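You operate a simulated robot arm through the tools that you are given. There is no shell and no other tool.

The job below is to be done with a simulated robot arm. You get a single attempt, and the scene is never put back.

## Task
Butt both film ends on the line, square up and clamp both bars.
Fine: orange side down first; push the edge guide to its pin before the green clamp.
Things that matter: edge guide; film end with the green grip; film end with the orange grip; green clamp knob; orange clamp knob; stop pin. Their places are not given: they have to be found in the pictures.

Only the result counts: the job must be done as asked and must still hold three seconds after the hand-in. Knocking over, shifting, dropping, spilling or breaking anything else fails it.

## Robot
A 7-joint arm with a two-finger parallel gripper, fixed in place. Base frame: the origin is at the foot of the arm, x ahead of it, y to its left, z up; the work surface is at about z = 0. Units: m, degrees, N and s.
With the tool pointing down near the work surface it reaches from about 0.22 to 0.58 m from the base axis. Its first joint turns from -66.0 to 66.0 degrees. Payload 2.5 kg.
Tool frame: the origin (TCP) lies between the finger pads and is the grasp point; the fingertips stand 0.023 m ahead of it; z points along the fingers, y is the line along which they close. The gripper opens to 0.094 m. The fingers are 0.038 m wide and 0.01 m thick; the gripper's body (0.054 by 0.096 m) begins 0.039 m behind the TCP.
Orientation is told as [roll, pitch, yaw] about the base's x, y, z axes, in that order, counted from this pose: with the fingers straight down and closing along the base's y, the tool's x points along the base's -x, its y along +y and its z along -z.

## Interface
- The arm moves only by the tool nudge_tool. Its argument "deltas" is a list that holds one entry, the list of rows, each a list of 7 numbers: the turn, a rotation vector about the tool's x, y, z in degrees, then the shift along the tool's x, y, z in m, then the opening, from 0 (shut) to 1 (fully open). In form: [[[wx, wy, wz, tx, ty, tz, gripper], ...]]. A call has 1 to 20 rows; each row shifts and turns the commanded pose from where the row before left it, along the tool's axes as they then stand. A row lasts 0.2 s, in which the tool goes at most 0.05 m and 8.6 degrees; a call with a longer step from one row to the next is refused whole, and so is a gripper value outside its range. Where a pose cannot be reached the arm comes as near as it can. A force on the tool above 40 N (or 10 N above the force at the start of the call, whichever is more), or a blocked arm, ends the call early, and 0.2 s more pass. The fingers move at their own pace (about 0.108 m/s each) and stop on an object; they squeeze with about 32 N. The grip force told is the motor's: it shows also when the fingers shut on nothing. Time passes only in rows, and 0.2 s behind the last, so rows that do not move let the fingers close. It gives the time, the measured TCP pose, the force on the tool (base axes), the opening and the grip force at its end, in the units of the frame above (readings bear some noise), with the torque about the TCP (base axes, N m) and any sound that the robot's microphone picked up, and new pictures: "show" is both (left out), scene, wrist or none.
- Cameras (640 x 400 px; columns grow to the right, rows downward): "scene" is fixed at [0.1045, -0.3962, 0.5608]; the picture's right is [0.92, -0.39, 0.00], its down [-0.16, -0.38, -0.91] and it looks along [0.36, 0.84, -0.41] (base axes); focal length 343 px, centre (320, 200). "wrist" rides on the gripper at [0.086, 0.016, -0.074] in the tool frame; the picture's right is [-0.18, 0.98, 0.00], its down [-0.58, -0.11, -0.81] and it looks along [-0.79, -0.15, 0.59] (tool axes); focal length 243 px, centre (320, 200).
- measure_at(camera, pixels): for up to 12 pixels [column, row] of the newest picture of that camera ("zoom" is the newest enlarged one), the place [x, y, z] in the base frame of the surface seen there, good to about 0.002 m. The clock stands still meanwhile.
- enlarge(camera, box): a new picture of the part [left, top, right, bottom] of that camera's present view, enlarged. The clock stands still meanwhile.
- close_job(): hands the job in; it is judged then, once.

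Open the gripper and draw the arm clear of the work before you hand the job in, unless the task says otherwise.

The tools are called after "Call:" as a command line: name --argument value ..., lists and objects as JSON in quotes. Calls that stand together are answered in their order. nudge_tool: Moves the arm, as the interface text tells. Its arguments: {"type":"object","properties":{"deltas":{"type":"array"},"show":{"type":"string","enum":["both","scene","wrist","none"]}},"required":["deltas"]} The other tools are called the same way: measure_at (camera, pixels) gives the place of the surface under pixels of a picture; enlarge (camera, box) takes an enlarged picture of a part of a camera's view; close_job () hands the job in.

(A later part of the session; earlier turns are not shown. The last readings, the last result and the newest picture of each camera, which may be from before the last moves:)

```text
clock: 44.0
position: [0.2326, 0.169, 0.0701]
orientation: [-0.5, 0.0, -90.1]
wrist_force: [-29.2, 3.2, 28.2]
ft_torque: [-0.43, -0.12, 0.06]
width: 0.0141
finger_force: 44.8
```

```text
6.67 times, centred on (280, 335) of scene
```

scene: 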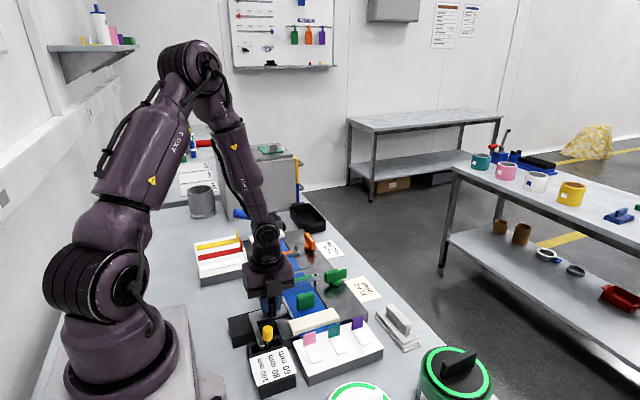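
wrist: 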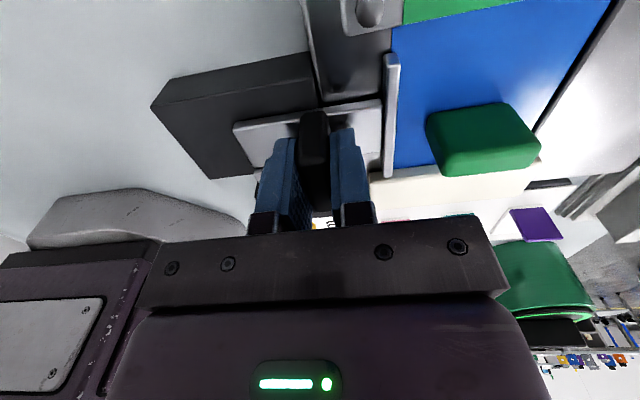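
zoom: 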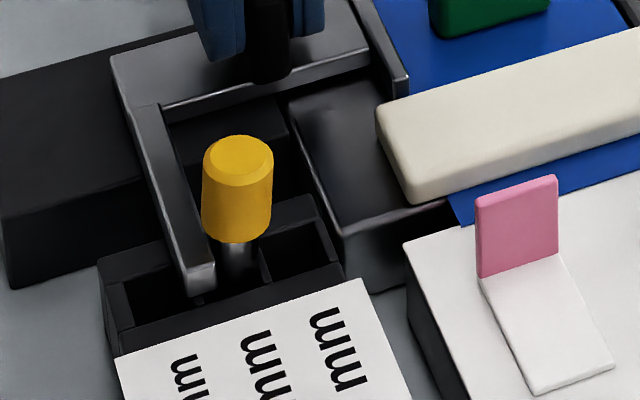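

Force jumped to −29 N: the guide is hard against its pin. I back the command off about 1 mm to unload it, then open and lift away.

Call:
nudge_tool --deltas '[[[0, 0, 0, 0, -0.0008, -0.0006, 0], [0, 0, 0, 0, 0, 0, 0], [0, 0, 0, 0, 0, 0, 0.2], [0, 0, 0, 0, 0, 0, 0.35], [0, 0, 0, 0, 0, 0, 0.35], [0, 0, 0, 0, 0, -0.02, 0.35], [0, 0, 0, 0, 0, -0.04, 0.35], [0, 0, 0, 0, 0, -0.04, 0.35], [0, 0, 0, 0, 0, -0.02, 0.35], [0, 0, 0, 0, 0, 0, 0.35]]]' --show "both"

Call:
enlarge --camera "scene" --box '[250, 305, 310, 365]'

Call:
enlarge --camera "scene" --box '[245, 255, 345, 325]'

```text
clock: 46.2
position: [0.2338, 0.1703, 0.1909]
orientation: [-0.1, -0.1, -90.1]
wrist_force: [-0.5, 0.3, -0.4]
ft_torque: [0.01, 0.0, -0.01]
width: 0.033
finger_force: 0.0
```

scene: 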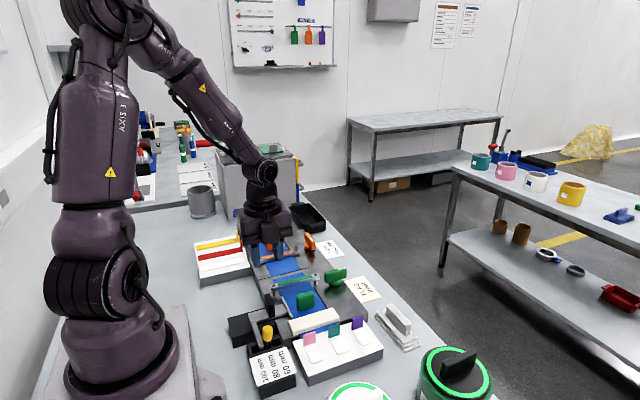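
wrist: 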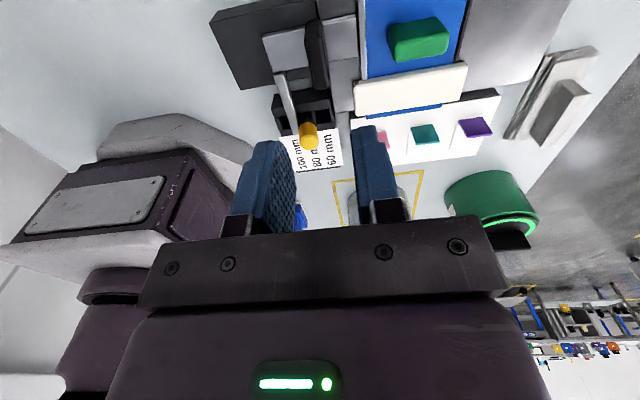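

```text
6.67 times, centred on (280, 335) of scene
```

zoom: 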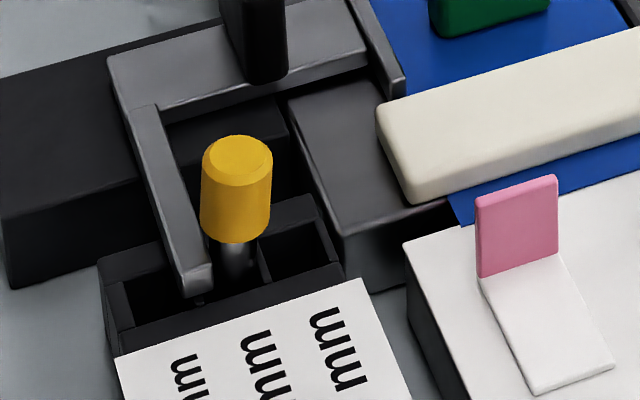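

```text
5.71 times, centred on (295, 290) of scene
```

zoom: 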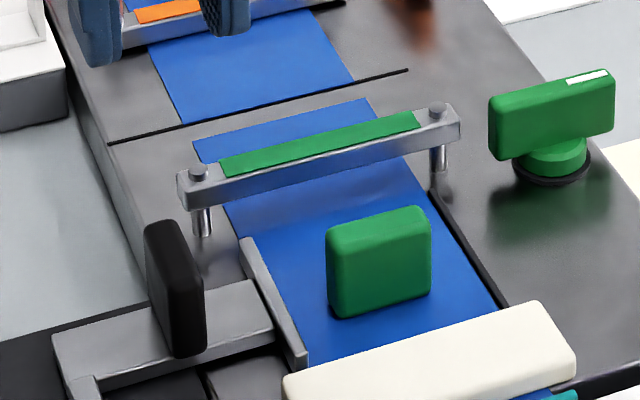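

The guide stayed put and the film now lies square between guide and fence, its end ~14 mm short of the line. I rotate back and take a top view.

Call:
nudge_tool --deltas '[[[0, 0, -8.18, 0, 0, 0, 0.35], [0, 0, -8.18, 0, 0, 0, 0.35], [0, 0, -8.18, 0, 0, 0, 0.35], [0, 0, -8.18, 0, 0, 0, 0.35], [0, 0, -8.18, 0, 0, 0, 0.35], [0, 0, -8.18, 0, 0, 0, 0.35], [0, 0, -8.18, 0, 0, 0, 0.6], [0, 0, -8.18, 0, 0, 0, 1], [0, 0, -8.18, 0, 0, 0, 1], [0, 0, -8.18, 0, 0, 0, 1], [0, 0, -8.2, 0, 0, 0, 1], [0, 0, 0, -0.024, 0.01, -0.01, 1], [0, 0, 0, -0.024, 0.01, -0.01, 1], [0, 0, 0, -0.024, 0.01, -0.01, 1], [0, 7.5, 0, 0, 0, 0, 1], [0, 7.5, 0, 0, 0, 0, 1], [0, 7.5, 0, 0, 0, 0, 1], [0, 7.5, 0, 0, 0, 0, 1], [0, 0, 0, 0, 0, 0, 1]]]' --show "both"

Call:
enlarge --camera "wrist" --box '[210, 0, 410, 125]'

Call:
enlarge --camera "wrist" --box '[220, 40, 420, 200]'

```text
clock: 50.2
position: [0.3066, 0.2001, 0.2207]
orientation: [0.0, 30.1, -0.1]
wrist_force: [0.0, 0.1, -0.7]
ft_torque: [0.03, 0.03, 0.03]
width: 0.0939
finger_force: 0.0
```

scene: 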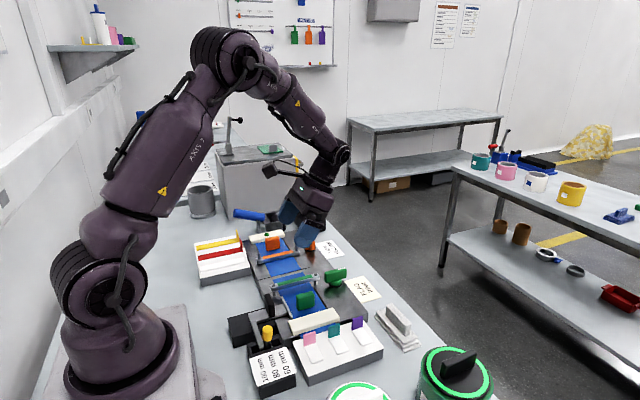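
wrist: 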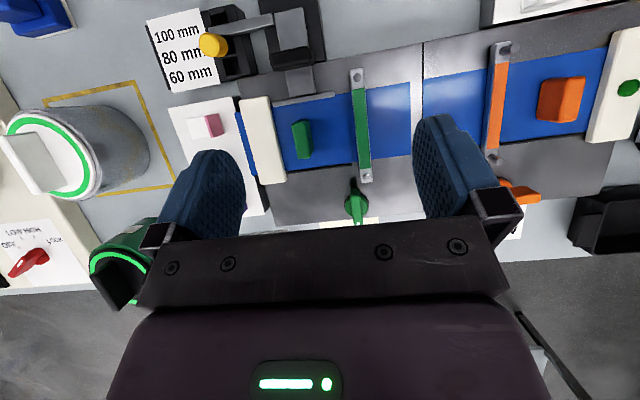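

```text
3.20 times, centred on (310, 62) of wrist
```

zoom: 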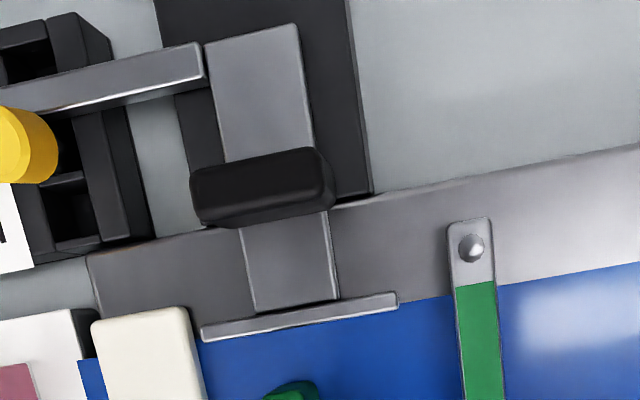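

```text
2.50 times, centred on (320, 120) of wrist
```

zoom: 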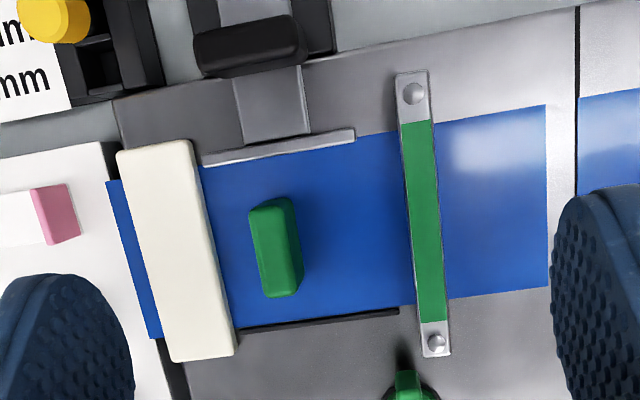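

The film end (545,105)-(548,287) is now parallel to the line. I measure film end, line, guide face, and the tab's top edges.

Call:
measure_at --camera "zoom" --pixels '[[543, 109], [544, 150], [545, 200], [545, 283], [578, 60], [577, 120], [577, 180], [350, 142], [215, 165], [440, 128], [450, 294], [250, 311]]'

Call:
measure_at --camera "zoom" --pixels '[[255, 215], [265, 290], [268, 210], [278, 285], [290, 202], [300, 270], [245, 328], [395, 313], [275, 250], [260, 250], [405, 75], [425, 345]]'

Call:
enlarge --camera "wrist" --box '[190, 0, 290, 70]'

```text
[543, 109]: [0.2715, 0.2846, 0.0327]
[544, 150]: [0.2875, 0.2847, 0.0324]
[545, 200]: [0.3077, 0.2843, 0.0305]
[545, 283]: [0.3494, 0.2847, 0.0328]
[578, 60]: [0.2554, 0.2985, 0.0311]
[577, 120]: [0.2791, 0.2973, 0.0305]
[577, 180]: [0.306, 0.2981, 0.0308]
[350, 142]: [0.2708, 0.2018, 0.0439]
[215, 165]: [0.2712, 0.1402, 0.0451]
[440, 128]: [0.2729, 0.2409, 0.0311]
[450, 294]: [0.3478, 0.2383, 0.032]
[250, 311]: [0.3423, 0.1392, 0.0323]
```

```text
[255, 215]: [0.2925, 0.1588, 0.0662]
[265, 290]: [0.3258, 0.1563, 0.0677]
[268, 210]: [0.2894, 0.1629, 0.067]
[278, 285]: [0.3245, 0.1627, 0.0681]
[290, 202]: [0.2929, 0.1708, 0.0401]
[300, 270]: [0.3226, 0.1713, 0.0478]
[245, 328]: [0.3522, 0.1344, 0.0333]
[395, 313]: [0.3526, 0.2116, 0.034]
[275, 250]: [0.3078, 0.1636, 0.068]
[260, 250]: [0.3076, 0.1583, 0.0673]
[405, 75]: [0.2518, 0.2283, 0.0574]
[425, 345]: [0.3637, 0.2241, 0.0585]
```

```text
5.71 times, centred on (240, 35) of wrist
```

zoom: 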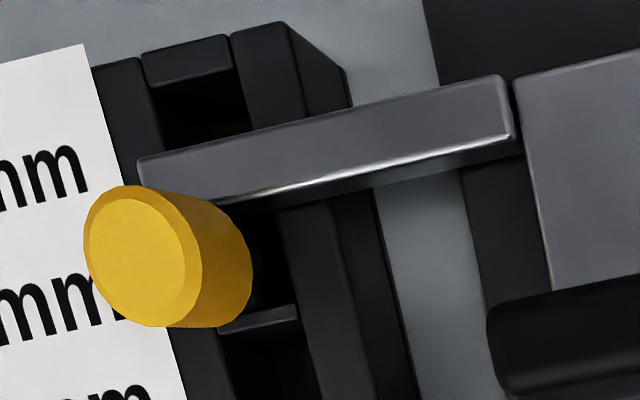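

The film end is square at y≈0.2845, line at y≈0.2985: 13–14 mm to go; the tab is at about (0.309, 0.163), yawed ≈−4.5° itself. I hover over it with matching yaw.

Call:
nudge_tool --deltas '[[[0, -7.5, 0, 0, 0, 0, 0.42], [0, -7.5, 0, 0, 0, 0, 0.42], [0, -7.5, 0, 0, 0, 0, 0.42], [0, -7.5, 0, 0, 0, 0, 0.42], [0, 0, 0, -0.0008, -0.0123, 0.03, 0.42], [0, 0, 0, -0.0008, -0.0123, 0.03, 0.42], [0, 0, 0, -0.0008, -0.0123, 0.03, 0.42], [0, 0, 4.6, 0, 0, 0, 0.42], [0, 0, 0, 0, 0, 0.02, 0.42], [0, 0, 0, 0, 0, 0, 0.42]]]' --show "both"

Call:
enlarge --camera "wrist" --box '[200, 40, 440, 200]'

```text
clock: 52.4
position: [0.3088, 0.1629, 0.1105]
orientation: [0.0, 0.0, -4.7]
wrist_force: [0.0, 0.0, 0.2]
ft_torque: [0.02, -0.03, 0.02]
width: 0.0396
finger_force: 0.0
```

scene: 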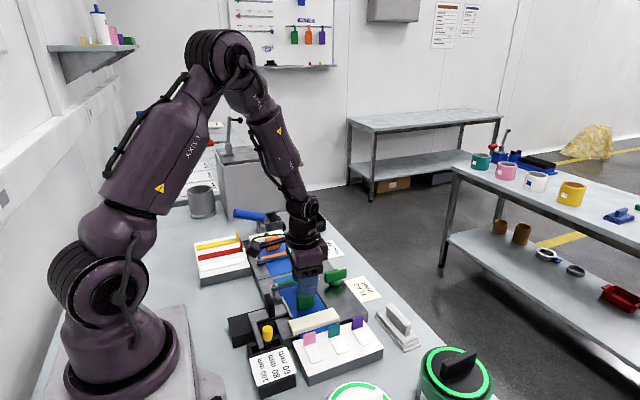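
wrist: 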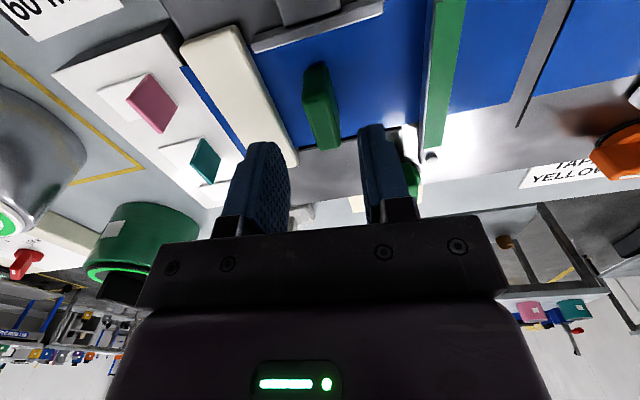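

```text
2.50 times, centred on (320, 120) of wrist
```

zoom: 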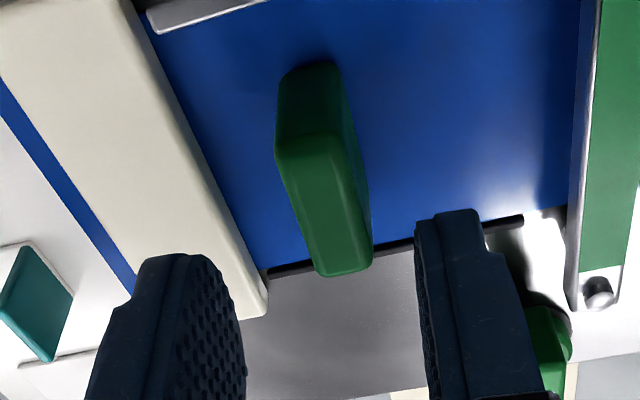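

By perspective the tab sits at about −2.5° yaw, so I correct my yaw to match. Rather than squeeze (which could twist the film against the guide), I'll straddle the tab with open fingers and push it in +y.

Call:
nudge_tool --deltas '[[[0, 0, -2, 0, 0, 0, 0.38], [0, 0, 0, 0, 0, 0.02, 0.38], [0, 0, 0, 0, 0, 0.015, 0.36], [0, 0, 0, 0, 0, 0.0065, 0.36], [0, 0, 0, 0, 0, 0, 0.36]]]' --show "both"

Call:
enlarge --camera "wrist" --box '[200, 60, 440, 240]'

Call:
enlarge --camera "scene" --box '[245, 255, 345, 325]'

```text
clock: 53.6
position: [0.3082, 0.1635, 0.0696]
orientation: [-0.1, 0.0, -2.7]
wrist_force: [0.2, 0.0, -0.7]
ft_torque: [0.02, -0.05, -0.02]
width: 0.0339
finger_force: 0.0
```

scene: 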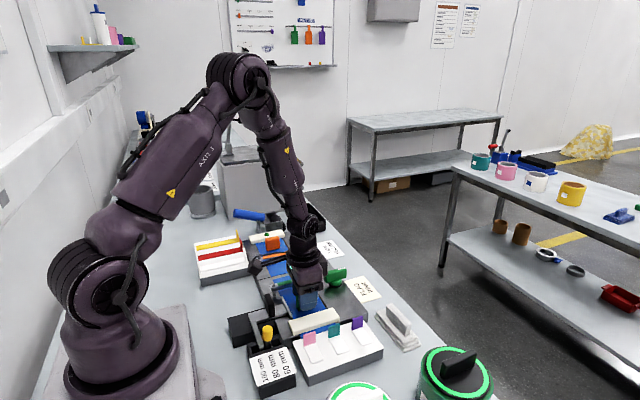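
wrist: 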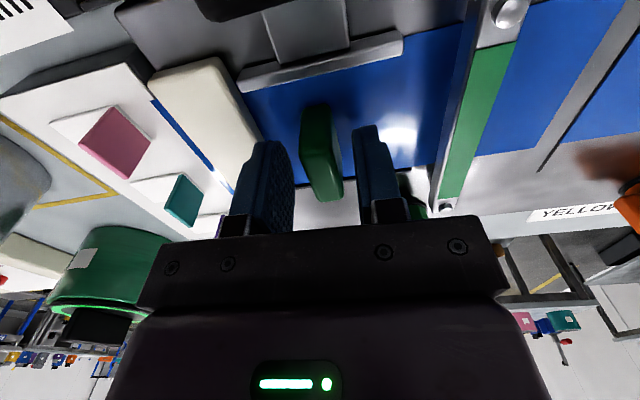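

```text
2.22 times, centred on (320, 150) of wrist
```

zoom: 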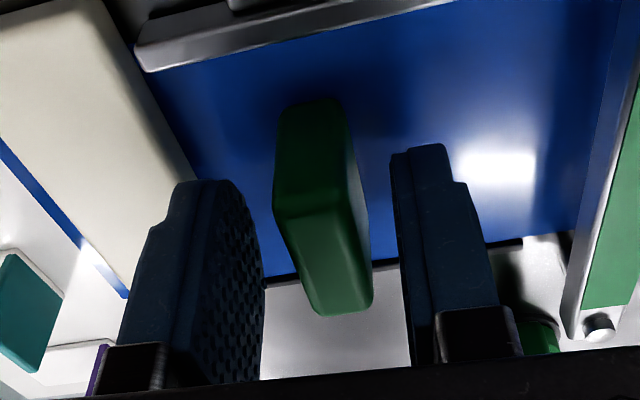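

```text
5.71 times, centred on (295, 290) of scene
```

zoom: 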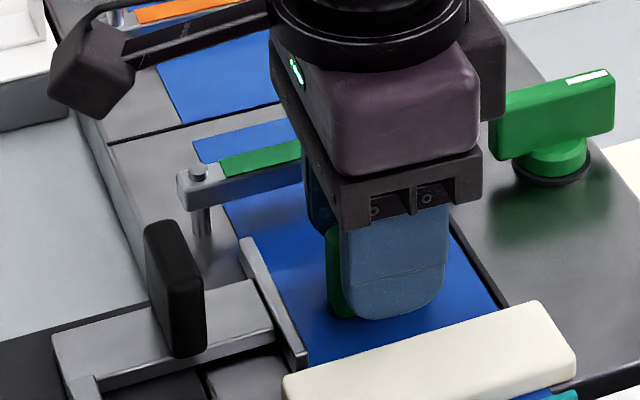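

Tab and tool are nearly parallel and the tab stands centred. I narrow the opening to ~23 mm, trim yaw, and start pushing +y in 2 mm rows.

Call:
nudge_tool --deltas '[[[0, 0, -1.2, 0, 0, 0, 0.25], [0, 0, 0, 0, 0, 0, 0.25], [0, 0, 0, 5e-05, 0.002, 0, 0.25], [0, 0, 0, 5e-05, 0.002, 0, 0.25], [0, 0, 0, 5e-05, 0.002, 0, 0.25], [0, 0, 0, 5e-05, 0.002, 0, 0.25], [0, 0, 0, 5e-05, 0.002, 0, 0.25], [0, 0, 0, 0, 0, 0, 0.25]]]' --show "both"

Call:
enlarge --camera "wrist" --box '[440, 0, 640, 190]'

Call:
enlarge --camera "scene" --box '[245, 255, 345, 325]'

```text
clock: 55.4
position: [0.3069, 0.1724, 0.0697]
orientation: [0.1, 0.0, -1.4]
wrist_force: [0.2, -1.0, -0.3]
ft_torque: [-0.01, -0.01, 0.01]
width: 0.0235
finger_force: 0.2
```

scene: 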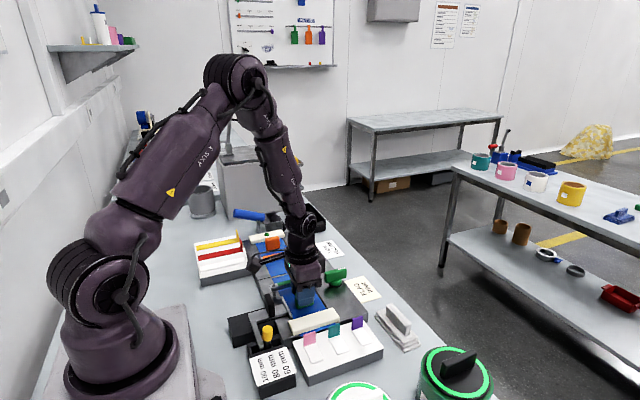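
wrist: 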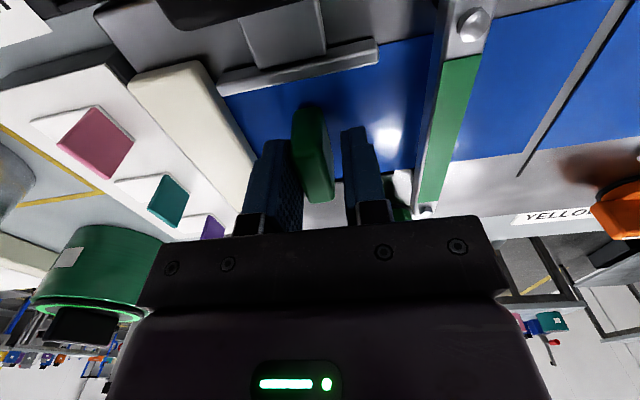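

```text
2.11 times, centred on (540, 95) of wrist
```

zoom: 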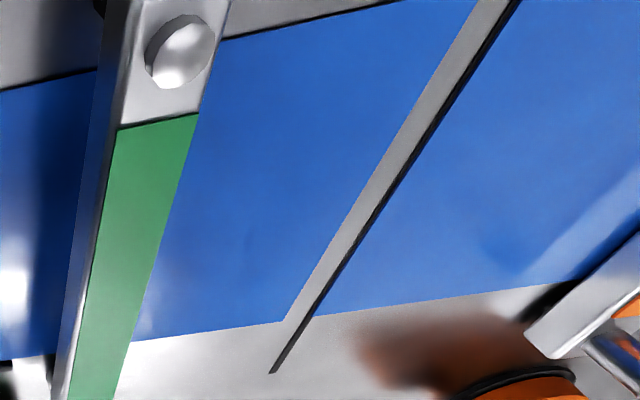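

```text
5.71 times, centred on (295, 290) of scene
```

zoom: 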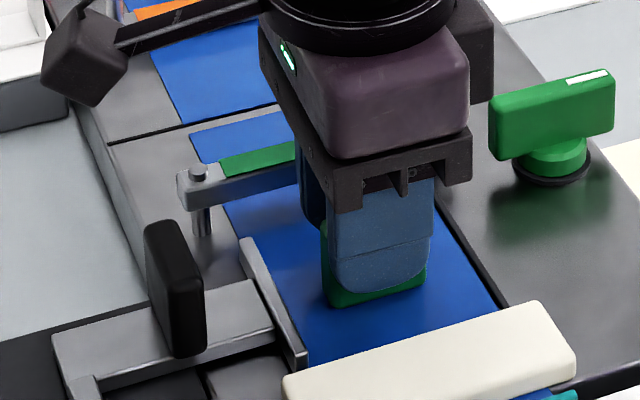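

The film is moving and its end stays parallel to the line. I measure the remaining gap.

Call:
measure_at --camera "zoom" --pixels '[[281, 316], [320, 255], [380, 160], [440, 62], [468, 15], [280, 365], [330, 280], [390, 186], [450, 95], [500, 22]]'

```text
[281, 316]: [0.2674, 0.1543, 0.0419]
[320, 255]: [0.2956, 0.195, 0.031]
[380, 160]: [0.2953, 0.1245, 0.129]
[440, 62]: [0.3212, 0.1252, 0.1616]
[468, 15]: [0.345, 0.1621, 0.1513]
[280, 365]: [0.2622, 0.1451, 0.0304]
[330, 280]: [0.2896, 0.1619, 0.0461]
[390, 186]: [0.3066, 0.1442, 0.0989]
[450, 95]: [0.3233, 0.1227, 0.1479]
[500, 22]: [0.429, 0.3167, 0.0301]
```

That zoom was of the scene; I repeat the measurement in the wrist picture.

Call:
measure_at --camera "wrist" --pixels '[[521.5, 150], [540, 121], [568.4, 76], [596.9, 29.6], [610, 7.3], [521, 173], [544.7, 133], [573.2, 88.4], [601.6, 45.2], [625.3, 10.6], [580, 88], [600, 60]]'

```text
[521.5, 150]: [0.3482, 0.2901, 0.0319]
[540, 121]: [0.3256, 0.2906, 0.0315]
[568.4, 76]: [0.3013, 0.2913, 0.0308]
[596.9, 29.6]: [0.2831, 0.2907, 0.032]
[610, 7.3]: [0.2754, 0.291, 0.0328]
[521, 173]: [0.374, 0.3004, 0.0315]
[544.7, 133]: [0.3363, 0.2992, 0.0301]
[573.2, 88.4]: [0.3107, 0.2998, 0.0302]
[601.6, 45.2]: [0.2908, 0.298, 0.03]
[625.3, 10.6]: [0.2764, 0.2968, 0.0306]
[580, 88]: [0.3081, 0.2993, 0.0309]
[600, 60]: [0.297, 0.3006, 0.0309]
```

The end is at y≈0.2908, about 8 mm short. I push 6 mm more and check again.

Call:
nudge_tool --deltas '[[[0, 0, 0, 4e-05, 0.0015, 0, 0.25], [0, 0, 0, 4e-05, 0.0015, 0, 0.25], [0, 0, 0, 4e-05, 0.0015, 0, 0.25], [0, 0, 0, 4e-05, 0.0015, 0, 0.25], [0, 0, 0, 0, 0, 0, 0.25]]]' --show "both"

Call:
enlarge --camera "wrist" --box '[490, 90, 570, 170]'

Call:
enlarge --camera "wrist" --box '[440, 0, 640, 190]'

```text
clock: 56.6
position: [0.308, 0.179, 0.0702]
orientation: [0.0, 0.1, -1.4]
wrist_force: [-0.5, -0.4, 0.9]
ft_torque: [-0.04, 0.0, 0.04]
width: 0.0235
finger_force: 0.5
```

scene: 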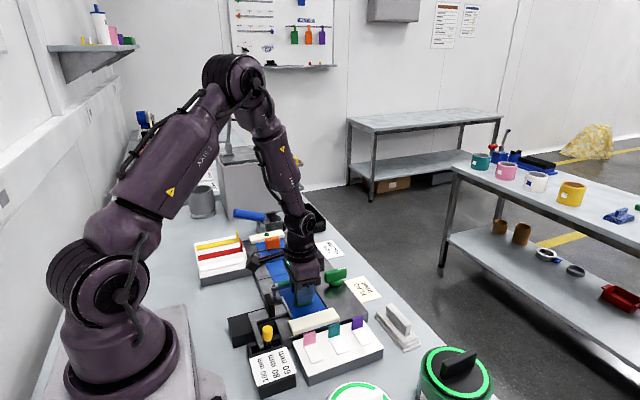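
wrist: 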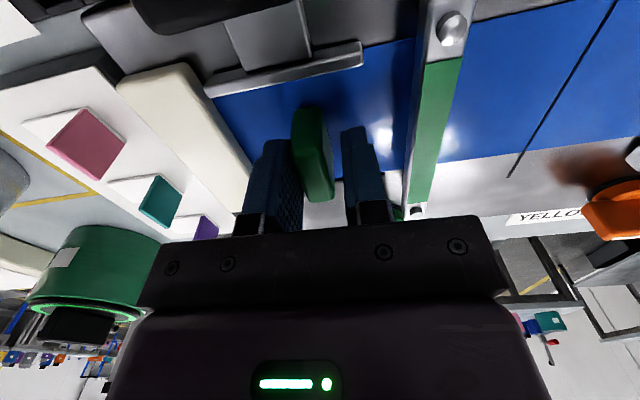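

```text
5.00 times, centred on (530, 130) of wrist
```

zoom: 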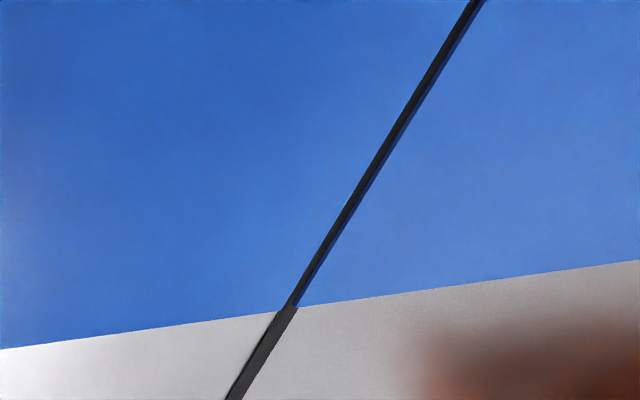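

```text
2.11 times, centred on (540, 95) of wrist
```

zoom: 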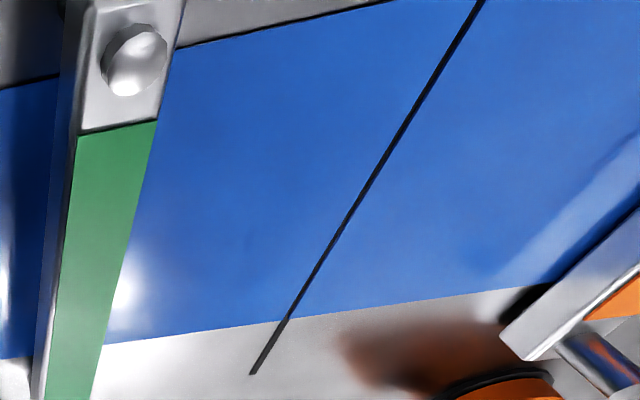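

The green end is now right at the line's near edge, gap to the orange end ≈1.6 mm. I push 1.2 mm more in small rows and look again.

Call:
nudge_tool --deltas '[[[0, 0, 0, 1e-05, 0.0006, 0, 0.25], [0, 0, 0, 1e-05, 0.0006, 0, 0.25], [0, 0, 0, 0, 0, 0, 0.25]]]' --show "wrist"

Call:
enlarge --camera "wrist" --box '[490, 90, 570, 170]'

Call:
enlarge --camera "scene" --box '[250, 255, 320, 300]'

```text
clock: 57.4
position: [0.3087, 0.1796, 0.0703]
orientation: [0.1, 0.0, -1.5]
wrist_force: [-0.1, -0.6, -1.4]
ft_torque: [-0.03, -0.06, -0.02]
width: 0.0237
finger_force: 0.7
```

wrist: 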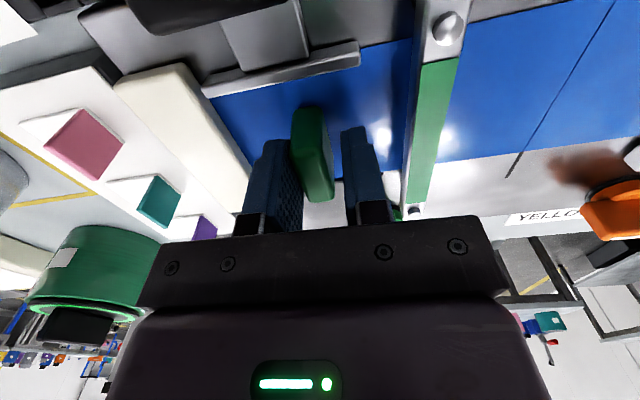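

```text
5.00 times, centred on (530, 130) of wrist
```

zoom: 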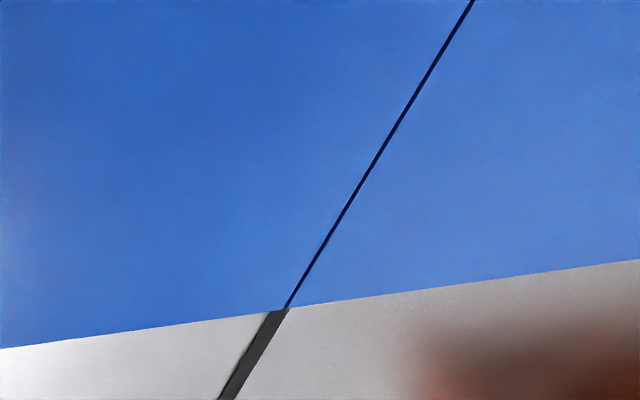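

```text
8.89 times, centred on (285, 278) of scene
```

zoom: 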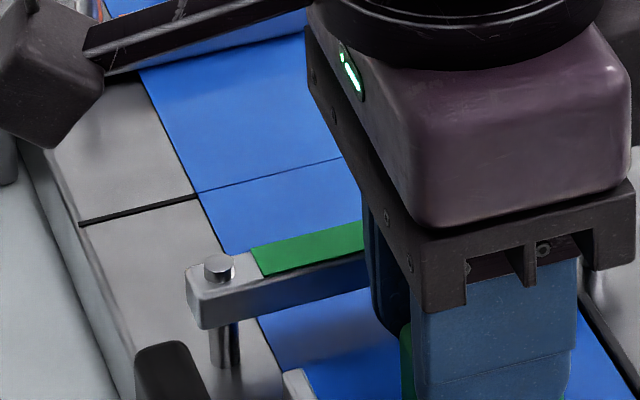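

Only a hairline gap (~0.3 mm) remains and it is even along the joint. I back the finger off the tab, lift straight up and go over the green clamp knob.

Call:
nudge_tool --deltas '[[[0, 0, 0, 0, -0.002, 0, 0.25], [0, 0, 0, 0, -0.0015, 0, 0.25], [0, 0, 0, 0, 0, -0.01, 0.25], [0, 0, 0, 0, 0, -0.025, 0.25], [0, 0, 0, 0, 0, -0.03, 0.25], [0, 0, -1.5, 0, 0, 0, 0.5], [0, 0, 0, -0.033, 0.0123, 0, 0.5], [0, 0, 0, -0.033, 0.0123, 0, 0.5], [0, 0, 0, -0.033, 0.0123, 0, 0.5], [0, 0, 0, 0, 0, 0, 0.5]]]' --show "both"

Call:
enlarge --camera "wrist" --box '[160, 0, 420, 160]'

Call:
enlarge --camera "scene" --box '[250, 250, 360, 320]'

```text
clock: 59.6
position: [0.4068, 0.2127, 0.1336]
orientation: [0.0, -0.1, 0.1]
wrist_force: [0.1, -1.3, -0.2]
ft_torque: [-0.01, -0.01, 0.01]
width: 0.047
finger_force: 0.0
```

scene: 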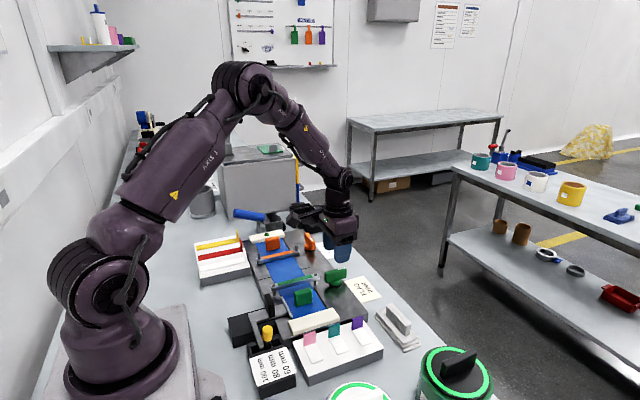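
wrist: 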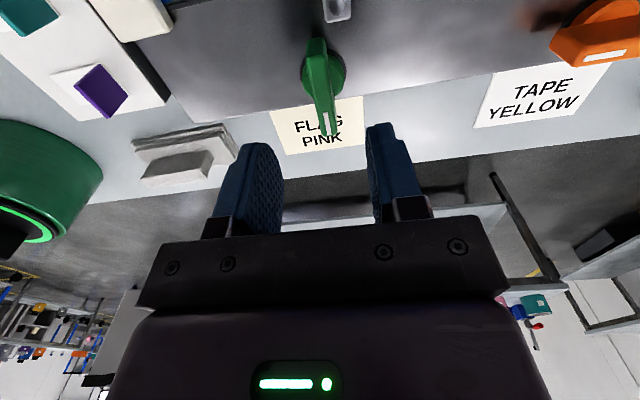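

```text
2.46 times, centred on (290, 80) of wrist
```

zoom: 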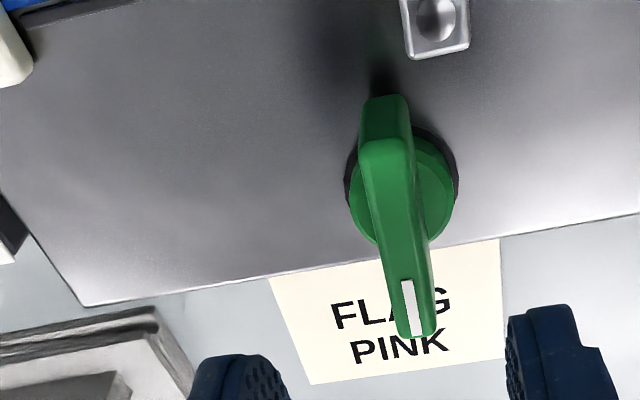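

```text
5.71 times, centred on (305, 285) of scene
```

zoom: 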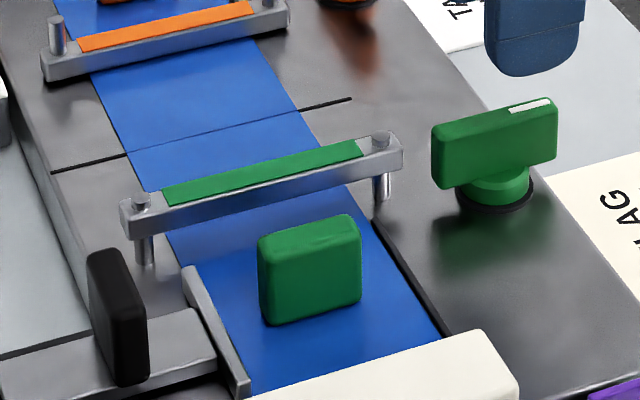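

The joint looks butted in the scene. I check it at higher zoom, plus the guide's position and the pin, before clamping.

Call:
enlarge --camera "scene" --box '[255, 260, 315, 295]'

Call:
enlarge --camera "scene" --box '[245, 300, 305, 360]'

Call:
measure_at --camera "wrist" --pixels '[[320, 60], [316, 45], [322, 75], [328, 120], [308, 70], [332, 70]]'

```text
10.67 times, centred on (285, 278) of scene
```

zoom: 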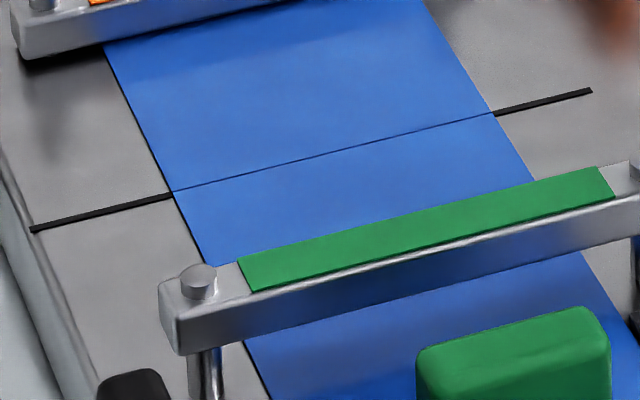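

```text
6.67 times, centred on (275, 330) of scene
```

zoom: 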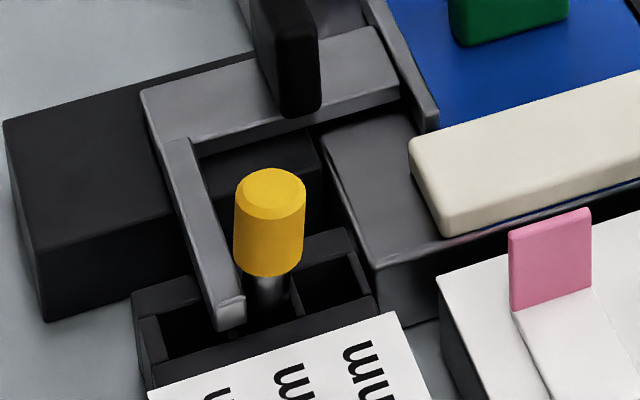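

```text
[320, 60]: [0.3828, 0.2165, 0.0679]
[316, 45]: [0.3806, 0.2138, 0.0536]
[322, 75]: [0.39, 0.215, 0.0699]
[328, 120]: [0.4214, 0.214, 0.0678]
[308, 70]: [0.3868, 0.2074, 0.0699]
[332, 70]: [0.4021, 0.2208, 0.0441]
```

The joint is tight and on the line; the guide is up to the pin. The green handle centre is ≈(0.408, 0.214). I descend onto it and close.

Call:
nudge_tool --deltas '[[[0, 0, 0, -0.001, 0.001, 0.02, 0.5], [0, 0, 0, 0, 0, 0.02, 0.5], [0, 0, 0, 0, 0, 0.018, 0.5], [0, 0, 0, 0, 0, 0.006, 0.5], [0, 0, 0, 0, 0, 0, 0.25], [0, 0, 0, 0, 0, 0, 0], [0, 0, 0, 0, 0, 0, 0], [0, 0, 0, 0, 0, 0, 0]]]' --show "both"

```text
clock: 61.4
position: [0.4089, 0.2157, 0.0715]
orientation: [0.1, -0.1, 0.0]
wrist_force: [8.7, 11.7, -9.1]
ft_torque: [-0.25, 0.38, -0.05]
width: 0.0121
finger_force: 44.8
```

scene: 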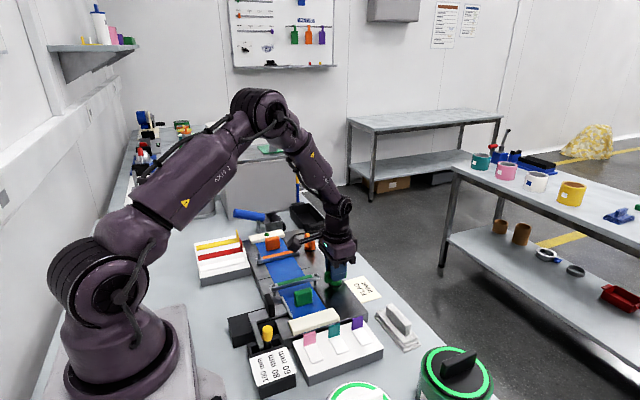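
wrist: 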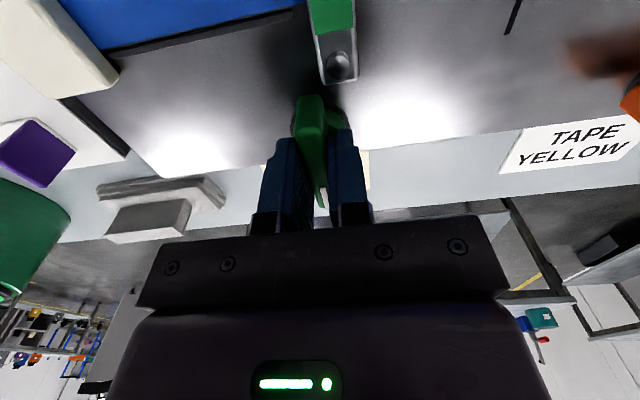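

Handle held (0.0121 m). I turn clockwise 30°, trimming 1 mm along +y for the side force.

Call:
nudge_tool --deltas '[[[0, 0, 0, 0, 0.0006, 0, 0], [0, 0, 5, 0, 0.0004, 0, 0], [0, 0, 5, 0, 0, 0, 0], [0, 0, 5, 0, 0, 0, 0], [0, 0, 5, 0, 0, 0, 0], [0, 0, 5, 0, 0, 0, 0], [0, 0, 5, 0, 0, 0, 0], [0, 0, 0, 0, 0, 0, 0]]]' --show "scene"

Call:
enlarge --camera "scene" --box '[250, 250, 360, 320]'

```text
clock: 63.2
position: [0.409, 0.214, 0.0712]
orientation: [-0.1, 0.0, -30.1]
wrist_force: [5.9, 7.7, -9.4]
ft_torque: [-0.61, -1.17, 0.0]
width: 0.0118
finger_force: 44.9
```

scene: 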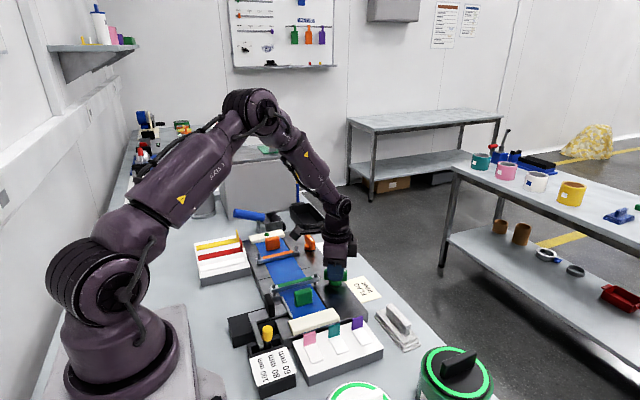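

```text
5.71 times, centred on (305, 285) of scene
```

zoom: 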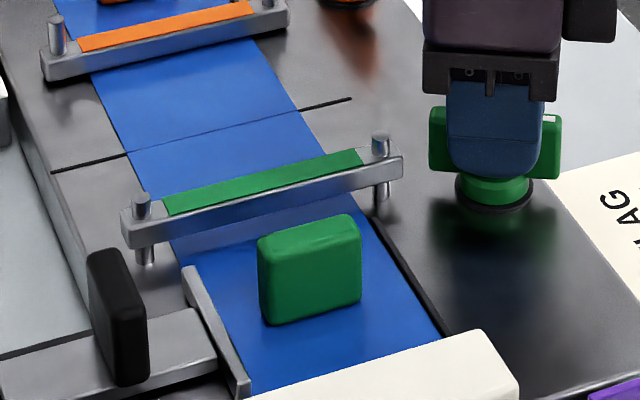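

The green bar is coming down and forces are low. I continue clockwise 30° more.

Call:
nudge_tool --deltas '[[[0, 0, 5, 0, 0.0003, 0, 0], [0, 0, 5, 0, 0.0003, 0, 0], [0, 0, 5, 0, 0, 0, 0], [0, 0, 5, 0, 0, 0, 0], [0, 0, 5, 0, 0, 0, 0], [0, 0, 5, 0, 0, 0, 0], [0, 0, 0, 0, 0, 0, 0]]]' --show "scene"

Call:
enlarge --camera "scene" --box '[250, 250, 360, 320]'

```text
clock: 64.8
position: [0.4085, 0.2149, 0.0705]
orientation: [-0.1, 0.0, -60.2]
wrist_force: [-12.0, -11.2, 24.0]
ft_torque: [0.98, 0.43, 0.02]
width: 0.0119
finger_force: 44.7
```

scene: 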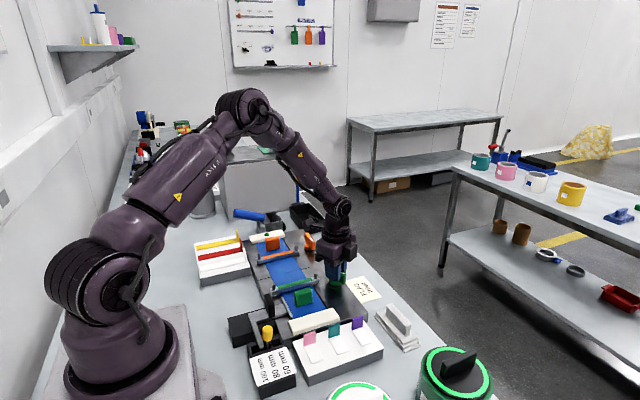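

```text
5.71 times, centred on (305, 285) of scene
```

zoom: 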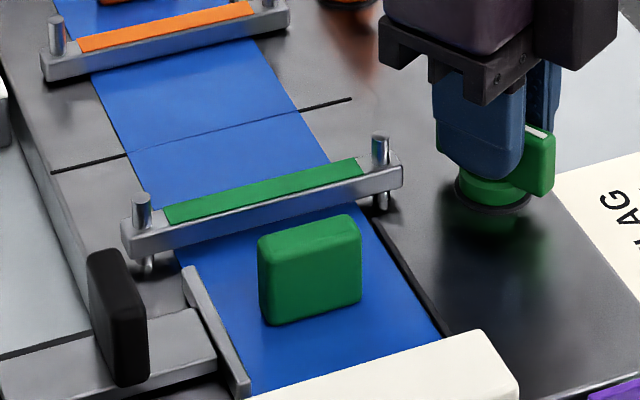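

Still coming down; I trim 0.5 mm back and 0.8 mm up, then turn the last 30°.

Call:
nudge_tool --deltas '[[[0, 0, 0, 0, -0.0005, -0.0006, 0], [0, 0, 5, 0, 0, 0, 0], [0, 0, 5, 0, 0, 0, 0], [0, 0, 5, 0, 0, 0, 0], [0, 0, 5, 0, 0, 0, 0], [0, 0, 5, 0, 0, 0, 0], [0, 0, 5, 0, 0, 0, 0], [0, 0, 0, 0, 0, 0, 0]]]' --show "scene"

Call:
enlarge --camera "scene" --box '[250, 250, 360, 320]'

```text
clock: 66.6
position: [0.4082, 0.2156, 0.0699]
orientation: [0.0, -0.1, -90.2]
wrist_force: [-5.3, -14.6, 11.6]
ft_torque: [0.2, 0.08, 0.11]
width: 0.012
finger_force: 45.3
```

scene: 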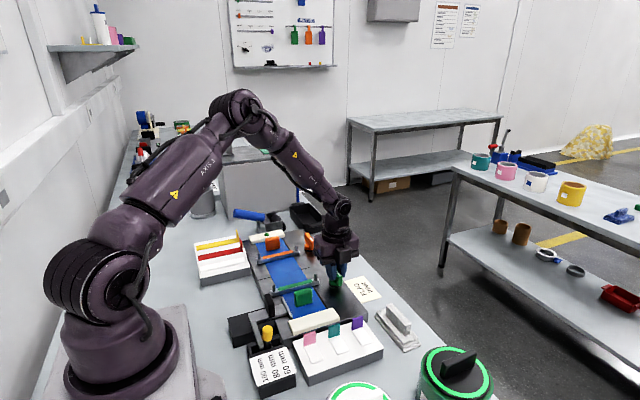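

```text
5.71 times, centred on (305, 285) of scene
```

zoom: 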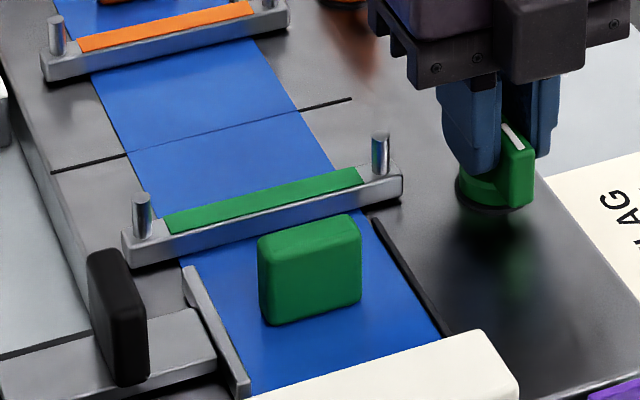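

The green bar is down at −90°. I turn 5° more to make sure the knob is on its stop.

Call:
nudge_tool --deltas '[[[0, 0, 2.5, 0, 0, -0.0003, 0], [0, 0, 2.5, 0, 0, 0, 0]]]' --show "none"

```text
clock: 67.2
position: [0.4094, 0.2161, 0.0723]
orientation: [0.0, -0.1, -94.8]
wrist_force: [7.8, -9.3, -8.1]
ft_torque: [-0.9, -0.01, 1.91]
width: 0.014
finger_force: 45.1
```

Torque rose to 1.9 N·m: the knob is at its stop. I turn back 5°, open, lift off and look.

Call:
nudge_tool --deltas '[[[0, 0, -2.5, 0, 0, 0, 0], [0, 0, -2.3, 0, 0, 0, 0], [0, 0, 0, 0, 0, 0, 0.2], [0, 0, 0, 0, 0, 0, 0.45], [0, 0, 0, 0, 0, 0, 0.45], [0, 0, 0, 0, 0, -0.02, 0.45], [0, 0, 0, 0, 0, -0.03, 0.45], [0, 0, 0, 0, 0, -0.04, 0.45], [0, 0, 0, 0, 0, -0.04, 0.45], [0, 0, 0, 0, 0, 0, 0.45]]]' --show "both"

Call:
enlarge --camera "scene" --box '[240, 225, 360, 300]'

Call:
enlarge --camera "scene" --box '[255, 260, 315, 295]'

Call:
enlarge --camera "scene" --box '[220, 270, 340, 370]'

```text
clock: 69.4
position: [0.4084, 0.2142, 0.2011]
orientation: [0.0, 0.0, -90.3]
wrist_force: [0.0, -0.4, 0.1]
ft_torque: [0.01, 0.01, 0.0]
width: 0.0422
finger_force: 0.0
```

scene: 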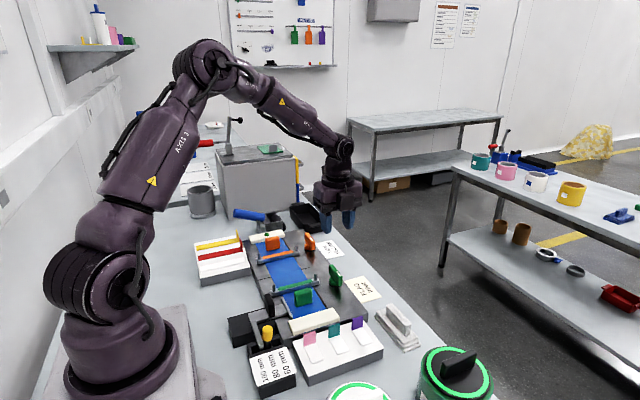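
wrist: 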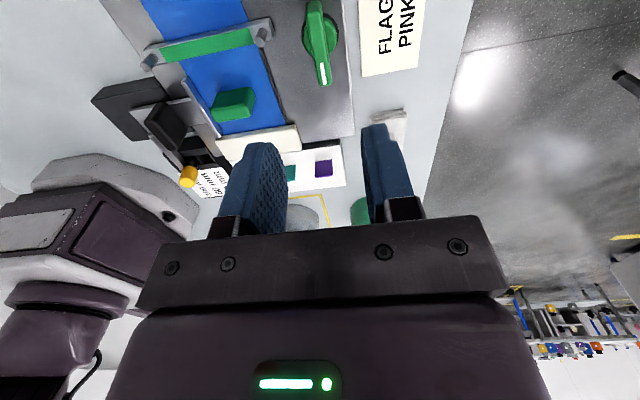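

```text
5.33 times, centred on (300, 262) of scene
```

zoom: 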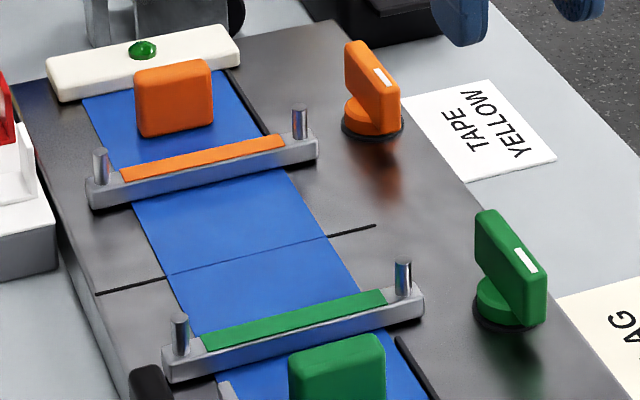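

```text
10.67 times, centred on (285, 278) of scene
```

zoom: 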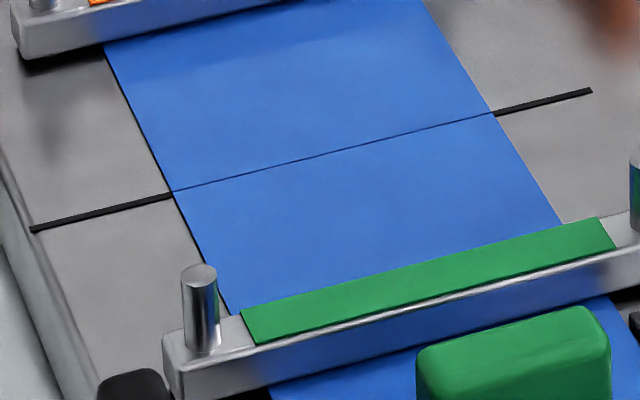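

```text
4.00 times, centred on (280, 320) of scene
```

zoom: 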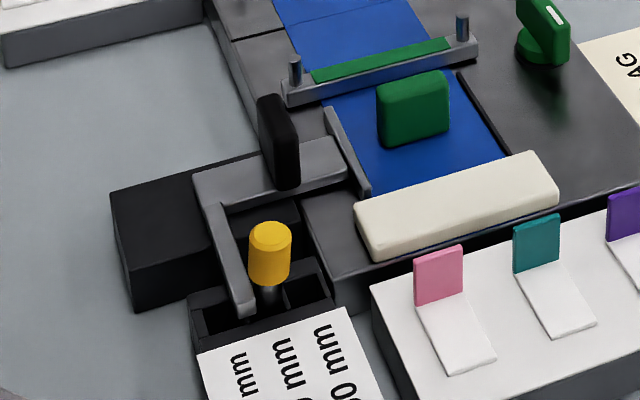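

Both bars are down, knobs at their stops, and the joint sits on the line. I turn back and take a top view of the guide arm at the pin and of the joint as a final check.

Call:
nudge_tool --deltas '[[[0, 0, -8.18, 0, 0, 0, 0.6], [0, 0, -8.18, 0, 0, 0, 0.6], [0, 0, -8.18, 0, 0, 0, 0.6], [0, 0, -8.18, 0, 0, 0, 0.8], [0, 0, -8.18, 0, 0, 0, 0.8], [0, 0, -8.18, 0, 0, 0, 1], [0, 0, -8.18, 0, 0, 0, 1], [0, 0, -8.18, 0, 0, 0, 1], [0, 0, -8.18, 0, 0, 0, 1], [0, 0, -8.18, 0, 0, 0, 1], [0, 0, -8.2, 0, 0, 0, 1], [0, 0, 0, 0.0296, -0.0168, -0.004, 1], [0, 0, 0, 0.0296, -0.0168, -0.004, 1], [0, 0, 0, 0.0296, -0.0168, -0.004, 1], [0, 0, 0, 0.0296, -0.0168, -0.004, 1], [0, 0, 0, 0.0296, -0.0168, -0.004, 1], [0, 7.5, 0, 0, 0, 0, 1], [0, 7.5, 0, 0, 0, 0, 1], [0, 7.5, 0, 0, 0, 0, 1], [0, 7.5, 0, 0, 0, 0, 1]]]' --show "both"

Call:
enlarge --camera "wrist" --box '[240, 20, 380, 130]'

Call:
enlarge --camera "wrist" --box '[230, 60, 460, 210]'

```text
clock: 73.6
position: [0.2591, 0.1329, 0.2207]
orientation: [0.0, 30.1, -0.2]
wrist_force: [-0.6, 0.1, 0.5]
ft_torque: [0.04, 0.04, 0.0]
width: 0.0939
finger_force: 0.1
```

scene: 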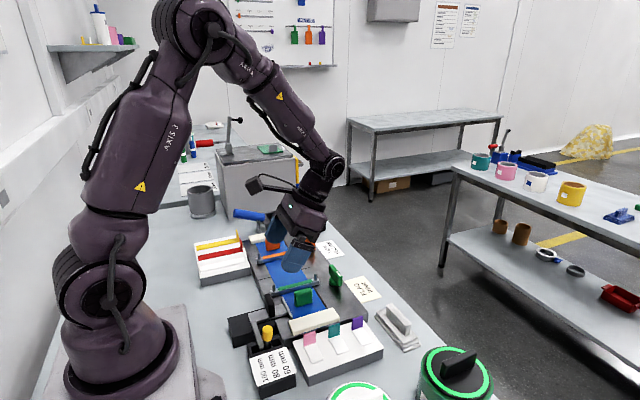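
wrist: 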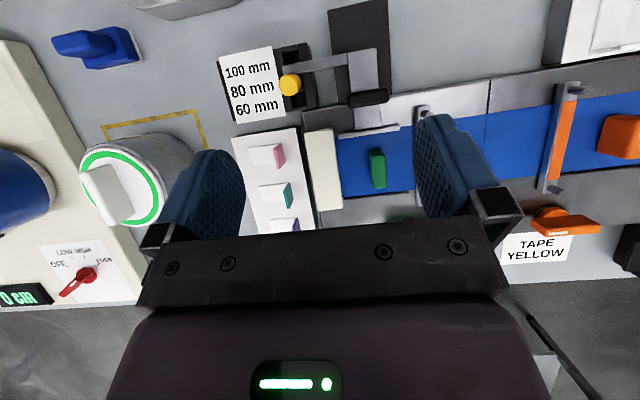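

```text
3.64 times, centred on (310, 75) of wrist
```

zoom: 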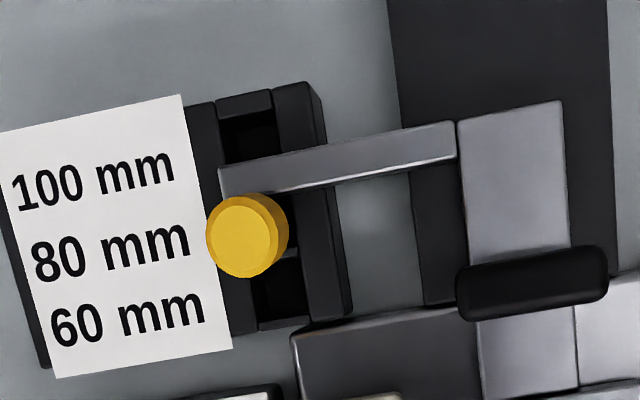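

```text
2.67 times, centred on (345, 135) of wrist
```

zoom: 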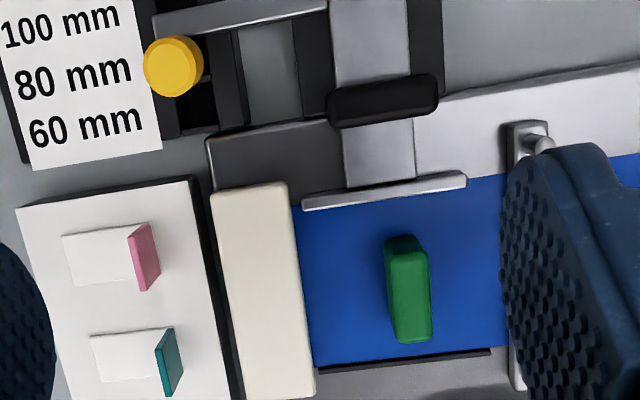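

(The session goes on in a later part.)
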